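You operate a simulated robot arm through the tools that you are given. There is no shell and no other tool. Be economical: measure what you need, move in short steps, check, and stop when the job is done.

Carry out the task below with a simulated robot arm. There is one attempt and no reset: what you move stays moved.

TASK
Pull the tray of the tinting machine open.
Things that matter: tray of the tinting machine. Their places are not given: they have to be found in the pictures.

It is judged by the outcome, as a careful person would: the job done as asked, and still so three seconds after it is handed in. It fails if anything else is knocked over, pushed out of place, dropped, spilled or broken.

THE ROBOT
A 6-joint arm with a two-finger parallel gripper, fixed in place. Base frame: the origin is at the foot of the arm, x ahead of it, y to its left, z up; the work surface is at about z = 805. Lengths are in mm, angles in rad, forces in N, time in s.
With the tool pointing down near the work surface it reaches from about 260 to 680 mm from the base axis. Its first joint turns from -1.152 to 1.152 rad. Payload 2.9 kg.
Tool frame: the origin (TCP) lies between the finger pads and is the grasp point; the fingertips stand 30 mm ahead of it; z points along the fingers, y is the line along which they close. The gripper opens to 110 mm. The fingers are 20 mm wide and 10 mm thick; the gripper's body (48 by 112 mm) begins 55 mm behind the TCP.
Orientation is that of the tool frame in the base frame, as a unit quaternion [x, y, z, w]. With the fingers straight down and closing along the base's y, the tool's x points along the base's -x, its y along +y and its z along -z.

THE INTERFACE
- The arm moves only by the tool move_arm. Its argument "plan" is a list of rows, each a list of 3 entries, a list of its own where there are three numbers: the shift along the tool's x, y, z in units of 200 mm (1.0 is 200 mm), then the turn, a rotation vector about the tool's x, y, z in units of 120 degrees (1.0 is 120 degrees), then the closure, from 0 (fully open) to 1 (shut). In form: [[[tx, ty, tz], [wx, wy, wz], fingers], ...]. A call has 1 to 20 rows; each row is the pose to reach, as a shift and turn from the pose commanded when the call began, along the tool's axes at that moment. A call with a number of a shift or a turn outside -1 to 1 is refused whole. A row lasts 0.2 s, in which the tool goes at most 50 mm and 0.15 rad; a call with a longer step from one row to the next is refused whole, and so is a gripper value outside its range. A pose out of reach is approached as far as the arm can. The call stops where the force on the tool passes 40 N (or 10 N more than at its start, if that is more) or the arm is blocked; 0.2 s more then pass. The fingers move at their own pace (about 108 mm/s each) and stop on an object; they squeeze with about 23 N. The grip force told is the motor's: it shows also when the fingers shut on nothing. Time passes only in rows, and 0.2 s behind the last, so rows that repeat a pose let the fingers close. It gives the time, the measured TCP pose, the force on the tool (base axes), the opening and the grip force at its end, in the units of the frame above (readings bear some noise).
- Cameras (640 x 400 px; columns grow to the right, rows downward): "scene" is fixed at [69.9, 424, 1399.4]; the picture's right is [-0.85, -0.53, 0.00], its down [-0.23, 0.36, -0.90] and it looks along [0.48, -0.76, -0.43] (base axes); focal length 323 px, centre (320, 200). "wrist" rides on the gripper at [-36, 0, -57] in the tool frame; the picture's right is [0.00, -1.00, 0.00], its down [0.97, 0.00, -0.24] and it looks along [0.24, 0.00, 0.97] (tool axes); focal length 218 px, centre (320, 200).
- snapshot(camera): a new picture of that camera. No time passes.
- measure_at(camera, pixels): for up to 12 pixels [column, row] of the newest picture of that camera ("zoom" is the newest enlarged one), the place [x, y, z] in the base frame of the surface seen there, good to about 3 mm. No time passes.
- inspect(camera, box): a new picture of the part [left, top, right, bottom] of that camera's present view, enlarged. No time passes.
- sign_off(): hands the job in; it is judged then, once.

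Work in short steps. Measure before you move; look again where a grasp or a placing could have gone wrong, and mend it. You have 60 turns and 20 pictures in all, the two below and enlarged ones among them. Open the gripper and draw the arm clear of the work before you hand the job in, unless the task says otherwise; then end with one line.

The tools are called after "Request:" as name(argument=value, ...) on one line, values as JSON. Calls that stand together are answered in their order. move_arm: Moves the arm, as the interface text tells. Its arguments: {"type":"object","properties":{"plan":{"type":"array","items":{"type":"array"}}},"required":["plan"]} The other tools are called the same way: snapshot (camera) takes a picture; measure_at (camera, pixels) gives the place of the surface under pixels of a picture; inspect (camera, box) takes an enlarged picture of a part of a camera's view; sign_off () hands the job in.

At the start:

```text
t: 0.0
ee_pos: [316.6, -200.3, 1028.5]
tool_rot: [0.0, 1.0, 0.0, 0.0]
ft_force: [0.7, -1.0, 0.3]
width: 110.0
grasp_force: 0.0
```

scene: 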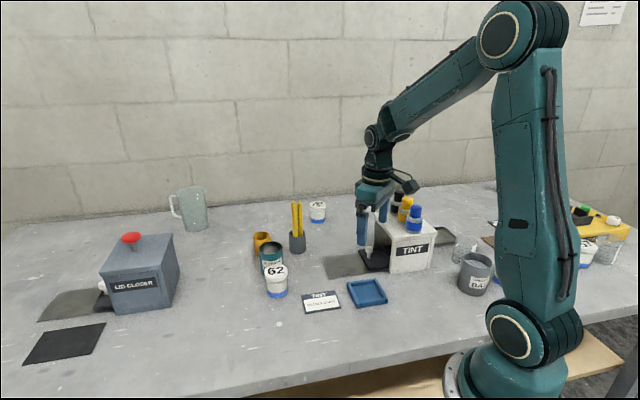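
wrist: 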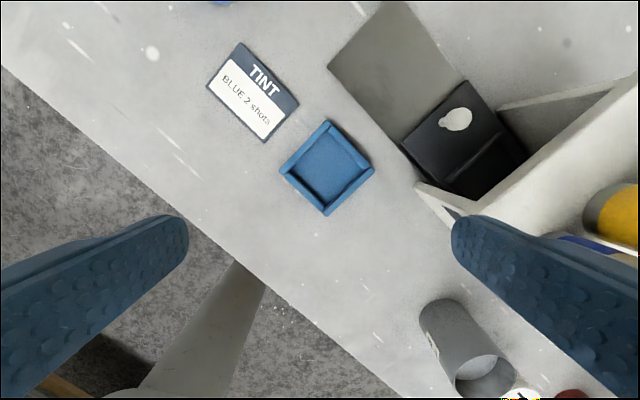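

The tinting machine is at about (405,245) in the scene, with a dark tray that has a light knob at wrist (457,120). I'll enlarge both views.

Request:
inspect(camera="wrist", box=[320, 0, 640, 200])

Request:
inspect(camera="scene", box=[310, 180, 470, 300])

Request:
measure_at(camera="wrist", pixels=[[457, 120], [457, 112], [445, 124], [470, 117], [403, 145], [462, 84], [480, 155], [395, 5], [330, 67], [425, 190], [510, 110], [620, 90]])

```text
2.00 times, centred on (480, 100) of wrist
```

zoom: 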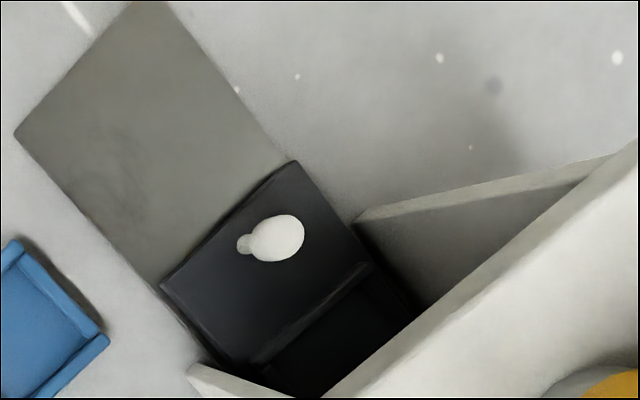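

```text
3.33 times, centred on (390, 240) of scene
```

zoom: 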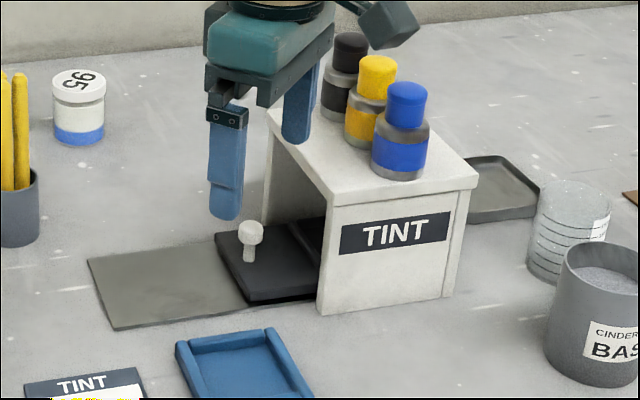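

```text
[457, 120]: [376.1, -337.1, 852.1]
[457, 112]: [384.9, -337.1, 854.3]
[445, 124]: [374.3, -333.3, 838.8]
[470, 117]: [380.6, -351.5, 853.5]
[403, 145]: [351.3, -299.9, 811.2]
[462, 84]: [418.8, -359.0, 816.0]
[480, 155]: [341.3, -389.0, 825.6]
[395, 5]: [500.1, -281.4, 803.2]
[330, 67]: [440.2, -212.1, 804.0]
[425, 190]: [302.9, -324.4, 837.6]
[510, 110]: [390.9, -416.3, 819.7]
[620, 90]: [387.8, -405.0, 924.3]
```

The knob stands at about (378,-339), with its head at z 840–855. Next I measure the housing's front roof edge for the pull direction and for clearance.

Request:
measure_at(camera="zoom", pixels=[[333, 193], [273, 116], [300, 150], [470, 182], [250, 228], [250, 240], [248, 256], [245, 300], [220, 238], [310, 225], [285, 240], [322, 308]])

Request:
measure_at(camera="wrist", pixels=[[490, 210], [540, 165], [600, 118], [635, 90], [462, 87], [405, 142], [440, 123], [468, 112], [458, 130], [450, 110], [443, 172], [500, 145]])

```text
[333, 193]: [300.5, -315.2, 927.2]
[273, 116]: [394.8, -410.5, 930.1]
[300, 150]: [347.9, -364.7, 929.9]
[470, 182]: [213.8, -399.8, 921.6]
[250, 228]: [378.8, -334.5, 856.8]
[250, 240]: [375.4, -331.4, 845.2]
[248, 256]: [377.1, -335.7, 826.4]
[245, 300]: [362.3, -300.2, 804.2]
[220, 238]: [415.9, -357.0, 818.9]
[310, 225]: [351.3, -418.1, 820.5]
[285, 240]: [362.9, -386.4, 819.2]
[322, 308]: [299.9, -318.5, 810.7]
```

```text
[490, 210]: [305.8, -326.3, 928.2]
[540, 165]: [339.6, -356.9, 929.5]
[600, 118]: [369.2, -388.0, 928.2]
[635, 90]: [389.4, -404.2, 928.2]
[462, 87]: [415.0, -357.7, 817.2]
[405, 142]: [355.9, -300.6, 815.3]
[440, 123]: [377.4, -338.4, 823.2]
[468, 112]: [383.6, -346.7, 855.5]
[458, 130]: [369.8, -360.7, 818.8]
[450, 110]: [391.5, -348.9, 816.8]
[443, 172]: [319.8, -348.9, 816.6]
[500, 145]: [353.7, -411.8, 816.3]
```

The roof edge runs at 45°, so the pull direction is about (0.707, 0.707). The knob is about 38 mm in front of the roof. I'll move over it and turn 45° so the slim side of the gripper faces the housing.

Request:
move_arm(plan=[[[-0.052, -0.115, 0], [0, 0, -0.0625], 0.45], [[-0.104, -0.23, 0], [0, 0, -0.125], 0.45], [[-0.156, -0.345, 0], [0, 0, -0.1875], 0.45], [[-0.208, -0.46, 0], [0, 0, -0.25], 0.45], [[-0.26, -0.576, 0], [0, 0, -0.3125], 0.45], [[-0.312, -0.691, 0], [0, 0, -0.375], 0.45], [[-0.312, -0.691, 0], [0, 0, -0.375], 0.45]])

Request:
snapshot(camera="wrist")

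Request:
snapshot(camera="scene")

```text
t: 1.6
ee_pos: [377.6, -338.8, 1028.3]
tool_rot: [-0.383, 0.924, 0.0, 0.001]
ft_force: [0.4, 0.0, 0.2]
width: 60.5
grasp_force: 0.0
```

```text
15 pictures are left
```

wrist: 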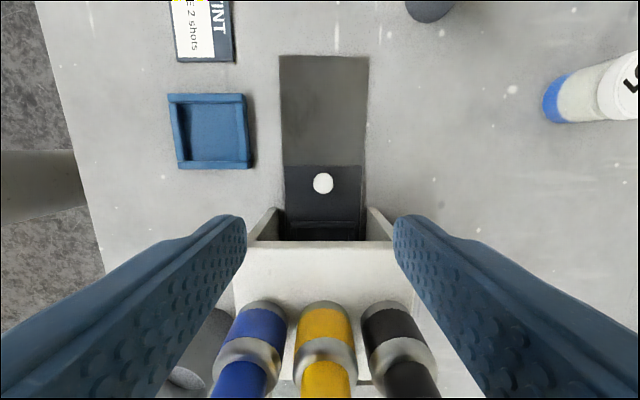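

```text
14 pictures are left
```

scene: 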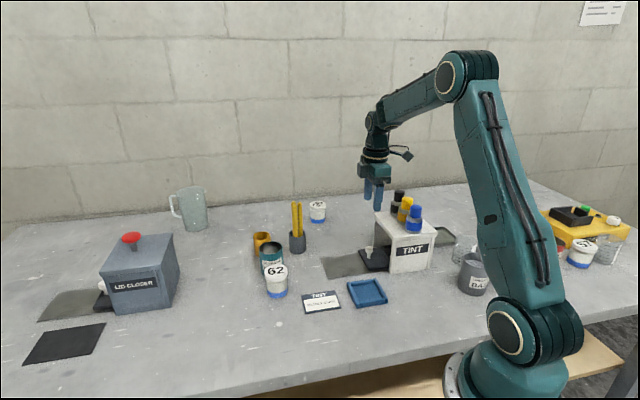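

The view is square to the machine, with the knob at (322,183). I'll measure it again for precise centring.

Request:
measure_at(camera="wrist", pixels=[[322, 183], [315, 183], [330, 183], [322, 175], [322, 190], [322, 242], [250, 242], [285, 168], [361, 168], [280, 56], [368, 56]])

```text
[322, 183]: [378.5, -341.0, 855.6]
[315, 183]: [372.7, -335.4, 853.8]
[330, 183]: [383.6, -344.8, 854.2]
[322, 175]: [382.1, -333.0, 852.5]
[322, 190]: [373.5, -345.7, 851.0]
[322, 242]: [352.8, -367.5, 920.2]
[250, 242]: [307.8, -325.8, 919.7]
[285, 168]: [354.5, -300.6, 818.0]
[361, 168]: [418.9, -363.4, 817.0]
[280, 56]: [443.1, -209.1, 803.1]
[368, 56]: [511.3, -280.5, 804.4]
```

The knob centre is (378,-340), within 1–2 mm of the TCP. I'll descend to z≈855 with the fingers 60 mm apart.

Request:
move_arm(plan=[[[0, 0, 0.15], [0, 0, 0], 0.45], [[0, 0, 0.3], [0, 0, 0], 0.45], [[0, 0, 0.42], [0, 0, 0], 0.45], [[0, 0, 0.52], [0, 0, 0], 0.45], [[0, 0, 0.6], [0, 0, 0], 0.45], [[0, 0, 0.68], [0, 0, 0], 0.45], [[0, 0, 0.75], [0, 0, 0], 0.45], [[0, 0, 0.82], [0, 0, 0], 0.45], [[0, 0, 0.867], [0, 0, 0], 0.45], [[0, 0, 0.867], [0, 0, 0], 0.45]])

Request:
snapshot(camera="wrist")

Request:
inspect(camera="scene", box=[310, 160, 470, 300])

```text
t: 3.8
ee_pos: [378.0, -336.3, 855.1]
tool_rot: [-0.382, 0.924, 0.001, 0.0]
ft_force: [-5.0, 26.7, 14.5]
width: 60.6
grasp_force: 0.0
```

```text
13 pictures are left
```

wrist: 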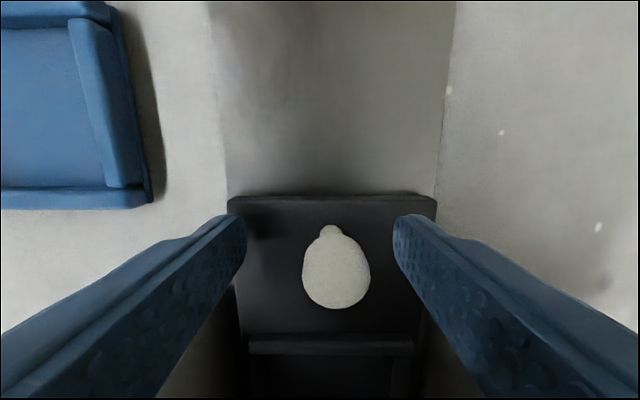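

```text
2.86 times, centred on (390, 230) of scene
```

zoom: 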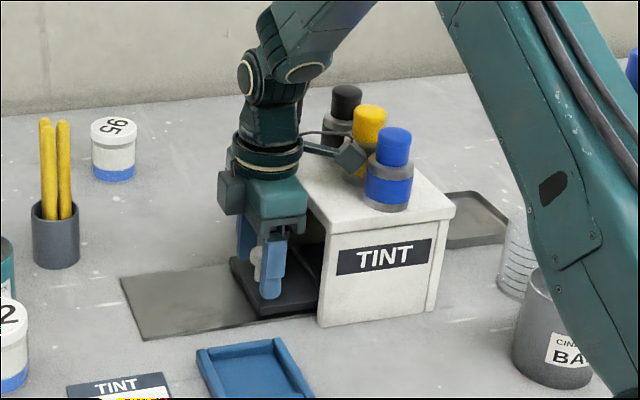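

The force reads 27 N along +y, so something touches. A protrusion on the wrist at zoom (350,155) seems to press near the bottles, so I'll look closer.

Request:
inspect(camera="scene", box=[365, 175, 429, 225])

```text
8.00 times, centred on (397, 200) of scene
```

zoom: 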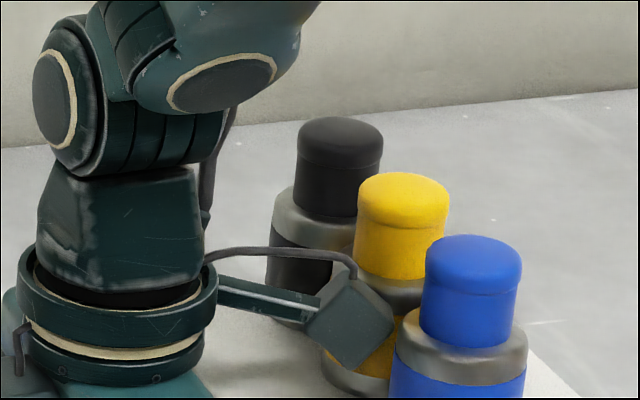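

The wrist's side box leans on the yellow bottle. I'll back out along the pull direction, with the fingers straddling the knob without touching it, then come in again with the tool tilted away from the machine.

Request:
move_arm(plan=[[[-0.03, 0, 0.867], [0, 0, 0], 0.45]])

```text
refused: row 1 steps farther than a row can; nothing moved
```

Shifts count from the current pose, so I'll restate the move.

Request:
move_arm(plan=[[[-0.03, 0, 0], [0, 0, 0], 0.45], [[-0.08, 0, 0], [0, 0, 0], 0.45], [[-0.15, 0, 0], [0, 0, 0], 0.45], [[-0.25, 0, 0], [0, 0, 0], 0.45], [[-0.35, 0, 0], [0, 0, 0], 0.45], [[-0.35, 0, 0], [0, 0, 0], 0.45]])

Request:
inspect(camera="scene", box=[310, 180, 470, 300])

```text
t: 5.2
ee_pos: [429.3, -288.1, 853.6]
tool_rot: [-0.383, 0.924, 0.001, 0.001]
ft_force: [-1.0, -0.3, -1.0]
width: 60.7
grasp_force: 0.2
```

```text
3.33 times, centred on (390, 240) of scene
```

zoom: 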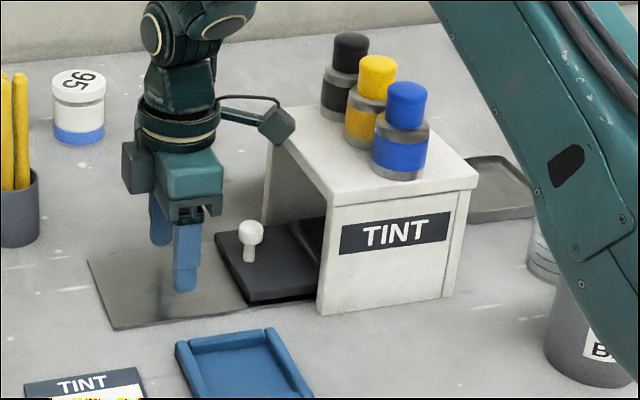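

The force is gone, and the bottles and housing are at the same pixels as before. I'll measure the protruding box and the bottles to choose the tilt.

Request:
measure_at(camera="zoom", pixels=[[290, 125], [277, 145], [280, 105], [262, 125], [132, 165], [128, 190], [365, 125], [395, 160], [378, 62], [340, 100]])

```text
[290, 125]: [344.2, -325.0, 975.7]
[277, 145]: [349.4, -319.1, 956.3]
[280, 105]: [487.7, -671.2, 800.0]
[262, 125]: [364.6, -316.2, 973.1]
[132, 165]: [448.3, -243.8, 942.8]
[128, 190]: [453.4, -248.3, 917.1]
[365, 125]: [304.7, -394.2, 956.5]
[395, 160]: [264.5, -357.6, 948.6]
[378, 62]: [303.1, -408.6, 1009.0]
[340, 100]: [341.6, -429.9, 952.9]
```

The box reaches about 90 mm sideways and 100+ mm above the TCP. A 25° tilt keeps it about 45 mm clear of the bottles. I'll tilt here first.

Request:
move_arm(plan=[[[0, 0, -0.05], [0, 0.052, 0], 0.45], [[0, 0, -0.1], [0, 0.104, 0], 0.45], [[0, 0, -0.1], [0, 0.156, 0], 0.45], [[0, 0, -0.1], [0, 0.208, 0], 0.45], [[0, 0, -0.1], [0, 0.208, 0], 0.45]])

```text
t: 6.4
ee_pos: [427.6, -288.8, 875.6]
tool_rot: [-0.374, 0.902, -0.083, -0.2]
ft_force: [1.0, 0.5, 0.8]
width: 60.5
grasp_force: 0.1
```

The tilt succeeded. Now I'll approach the knob with a straight move, 71 mm toward the machine and 20 mm down.

Request:
move_arm(plan=[[[0.07, 0, 0.06], [0, 0, 0], 0.45], [[0.14, 0, 0.12], [0, 0, 0], 0.45], [[0.19, 0, 0.165], [0, 0, 0], 0.45], [[0.24, -0.005, 0.205], [0, 0, 0], 0.45], [[0.28, -0.005, 0.241], [0, 0, 0], 0.45], [[0.28, -0.005, 0.241], [0, 0, 0], 0.45]])

Request:
inspect(camera="scene", box=[310, 160, 470, 300])

Request:
snapshot(camera="wrist")

```text
t: 7.8
ee_pos: [378.3, -340.6, 855.4]
tool_rot: [-0.373, 0.902, -0.081, -0.199]
ft_force: [0.7, 0.5, 0.4]
width: 60.2
grasp_force: 0.1
```

```text
2.86 times, centred on (390, 230) of scene
```

zoom: 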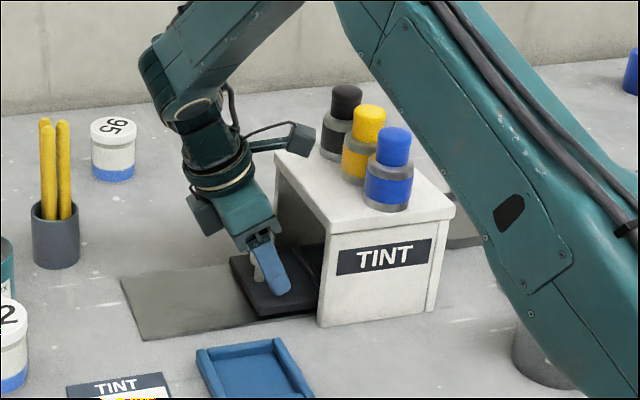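

```text
8 pictures are left
```

wrist: 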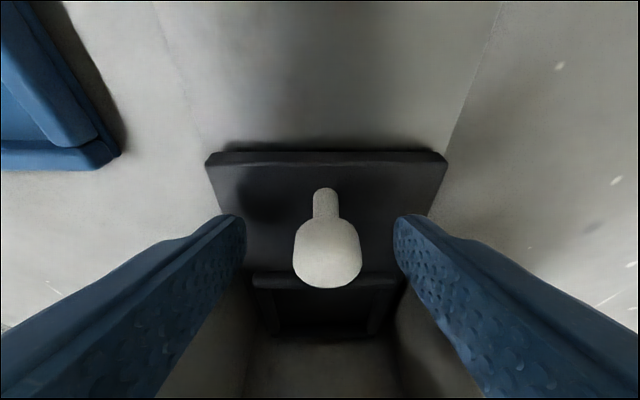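

There is no contact force, and the knob is centred between the pads at (327,255). I'll close the gripper.

Request:
move_arm(plan=[[[0, -0.008, 0], [0, 0, 0], 0.7], [[0, -0.008, 0], [0, 0, 0], 1], [[0, -0.008, 0], [0, 0, 0], 1], [[0, -0.008, 0], [0, 0, 0], 1]])

```text
t: 8.8
ee_pos: [379.8, -340.3, 854.5]
tool_rot: [-0.374, 0.902, -0.083, -0.198]
ft_force: [4.5, -4.9, -3.1]
width: 20.9
grasp_force: 44.7
```

The grip holds at 20.9 mm on the knob head. I'll pull 50 mm horizontally along (0.707,0.707).

Request:
move_arm(plan=[[[-0.0227, -0.004, -0.0106], [0, 0, 0], 1], [[-0.0453, -0.004, -0.0211], [0, 0, 0], 1], [[-0.0906, -0.004, -0.0423], [0, 0, 0], 1], [[-0.1359, -0.004, -0.0634], [0, 0, 0], 1], [[-0.1812, -0.004, -0.0845], [0, 0, 0], 1], [[-0.2265, -0.004, -0.1057], [0, 0, 0], 1], [[-0.2265, -0.004, -0.1057], [0, 0, 0], 1]])

Request:
inspect(camera="scene", box=[310, 160, 470, 300])

```text
t: 10.4
ee_pos: [414.8, -305.7, 854.5]
tool_rot: [-0.374, 0.902, -0.082, -0.199]
ft_force: [8.8, -9.4, -14.0]
width: 21.2
grasp_force: 44.6
```

```text
2.86 times, centred on (390, 230) of scene
```

zoom: 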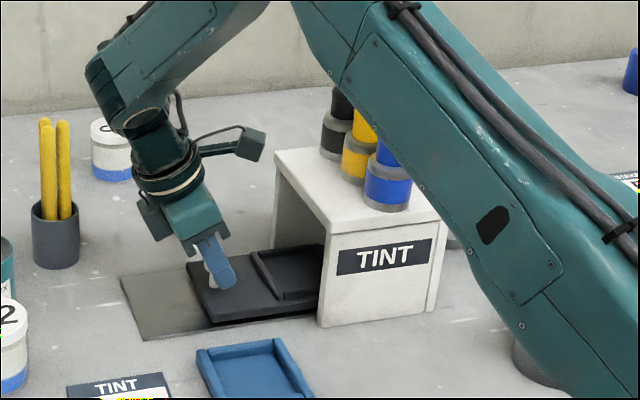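

The tray has come out 50 mm. I'll keep pulling, with small lateral and downward corrections to relax the side load, until it reaches the stop.

Request:
move_arm(plan=[[[-0.0453, -0.01, -0.0181], [0, 0, 0], 1], [[-0.0906, -0.01, -0.0393], [0, 0, 0], 1], [[-0.1359, -0.01, -0.0604], [0, 0, 0], 1], [[-0.1585, -0.01, -0.071], [0, 0, 0], 1], [[-0.1812, -0.01, -0.0815], [0, 0, 0], 1], [[-0.2039, -0.01, -0.0921], [0, 0, 0], 1], [[-0.2265, -0.01, -0.1027], [0, 0, 0], 1], [[-0.2492, -0.01, -0.1133], [0, 0, 0], 1], [[-0.2718, -0.01, -0.1238], [0, 0, 0], 1]])

Request:
inspect(camera="scene", box=[290, 160, 450, 300])

```text
t: 12.4
ee_pos: [456.3, -263.3, 854.7]
tool_rot: [-0.373, 0.902, -0.08, -0.2]
ft_force: [-18.5, 17.6, 16.0]
width: 21.2
grasp_force: 45.1
```

```text
2.86 times, centred on (370, 230) of scene
```

zoom: 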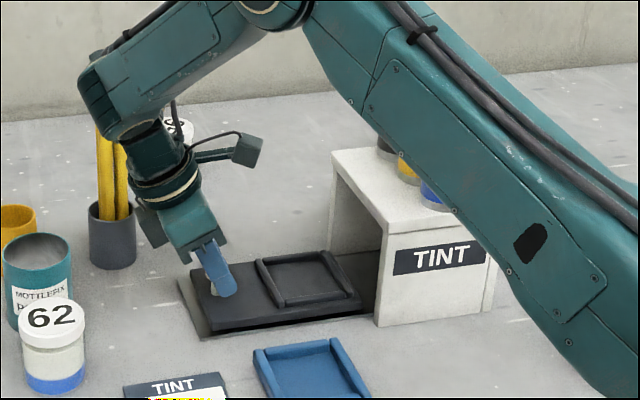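

It is 109 mm out, with the receptacle fully exposed and no pull resistance so far. I'll relax the side load and feel gently for the stop.

Request:
move_arm(plan=[[[0, 0.008, -0.002], [0, 0, 0], 1], [[-0.0136, 0.008, -0.0083], [0, 0, 0], 1], [[-0.0272, 0.008, -0.0147], [0, 0, 0], 1], [[-0.0408, 0.008, -0.021], [0, 0, 0], 1], [[-0.0408, 0.008, -0.021], [0, 0, 0], 1]])

Request:
snapshot(camera="wrist")

```text
t: 13.6
ee_pos: [463.7, -258.0, 854.5]
tool_rot: [-0.373, 0.903, -0.08, -0.2]
ft_force: [-8.8, 7.5, -2.0]
width: 21.1
grasp_force: 44.9
```

```text
5 pictures are left
```

wrist: 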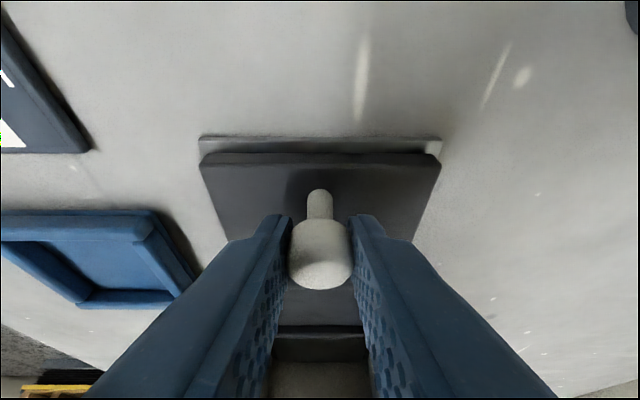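

The tray front is nearly at the end of its mat, and it is still moving freely. I'll do one more gentle 6 mm pull.

Request:
move_arm(plan=[[[-0.009, 0.004, -0.0042], [0, 0, 0], 1], [[-0.018, 0.004, -0.0084], [0, 0, 0], 1], [[-0.0272, 0.004, -0.0127], [0, 0, 0], 1], [[-0.0272, 0.004, -0.0127], [0, 0, 0], 1]])

```text
t: 14.6
ee_pos: [469.0, -254.1, 855.8]
tool_rot: [-0.374, 0.902, -0.082, -0.199]
ft_force: [-0.7, -0.4, -15.6]
width: 21.3
grasp_force: 44.2
```

It is 124 mm out, at the end of the mat, with little drag. I'll release and retreat up along the tool axis.

Request:
move_arm(plan=[[[0.002, 0, 0.004], [0, 0, 0], 1], [[0.002, 0, 0.004], [0, 0, 0], 0.6], [[0.002, 0, 0.004], [0, 0, 0], 0.6], [[0.002, 0, -0.05], [0, 0, 0], 0.6], [[0.002, 0, -0.15], [0, 0, 0], 0.6], [[0.002, 0, -0.3], [0, 0, 0], 0.6], [[0.002, 0, -0.45], [0, 0, 0], 0.6], [[0.002, 0, -0.6], [0, 0, 0], 0.3], [[0.002, 0, -0.6], [0, 0, 0], 0]])

Request:
snapshot(camera="wrist")

Request:
snapshot(camera="scene")

```text
t: 16.6
ee_pos: [504.2, -216.0, 964.8]
tool_rot: [-0.373, 0.902, -0.083, -0.199]
ft_force: [-0.2, 0.5, -0.8]
width: 110.2
grasp_force: 0.1
```

```text
4 pictures are left
```

wrist: 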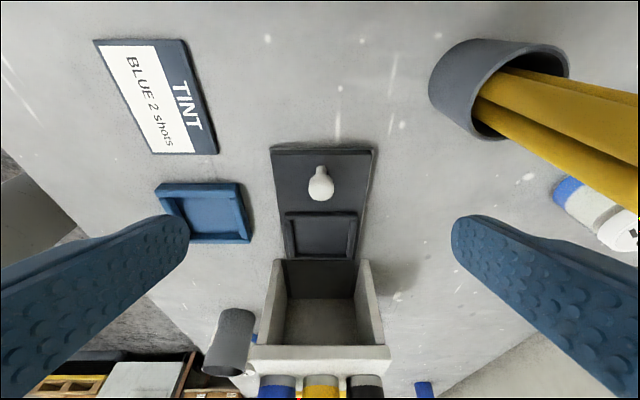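

```text
3 pictures are left
```

scene: 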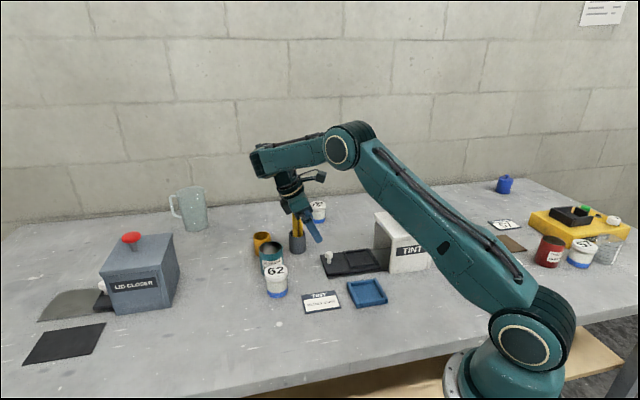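

The tray is fully out over its mat, with its rear end still in the machine. Bottles, housing and neighbouring items are undisturbed, and the gripper is open and clear.

Request:
sign_off()

```text
The job is handed in.
```

The tinting machine's tray is pulled open by about 124 mm. On the first approach the arm pressed against the bottles on top of the machine, but the pictures afterwards show them still in place.
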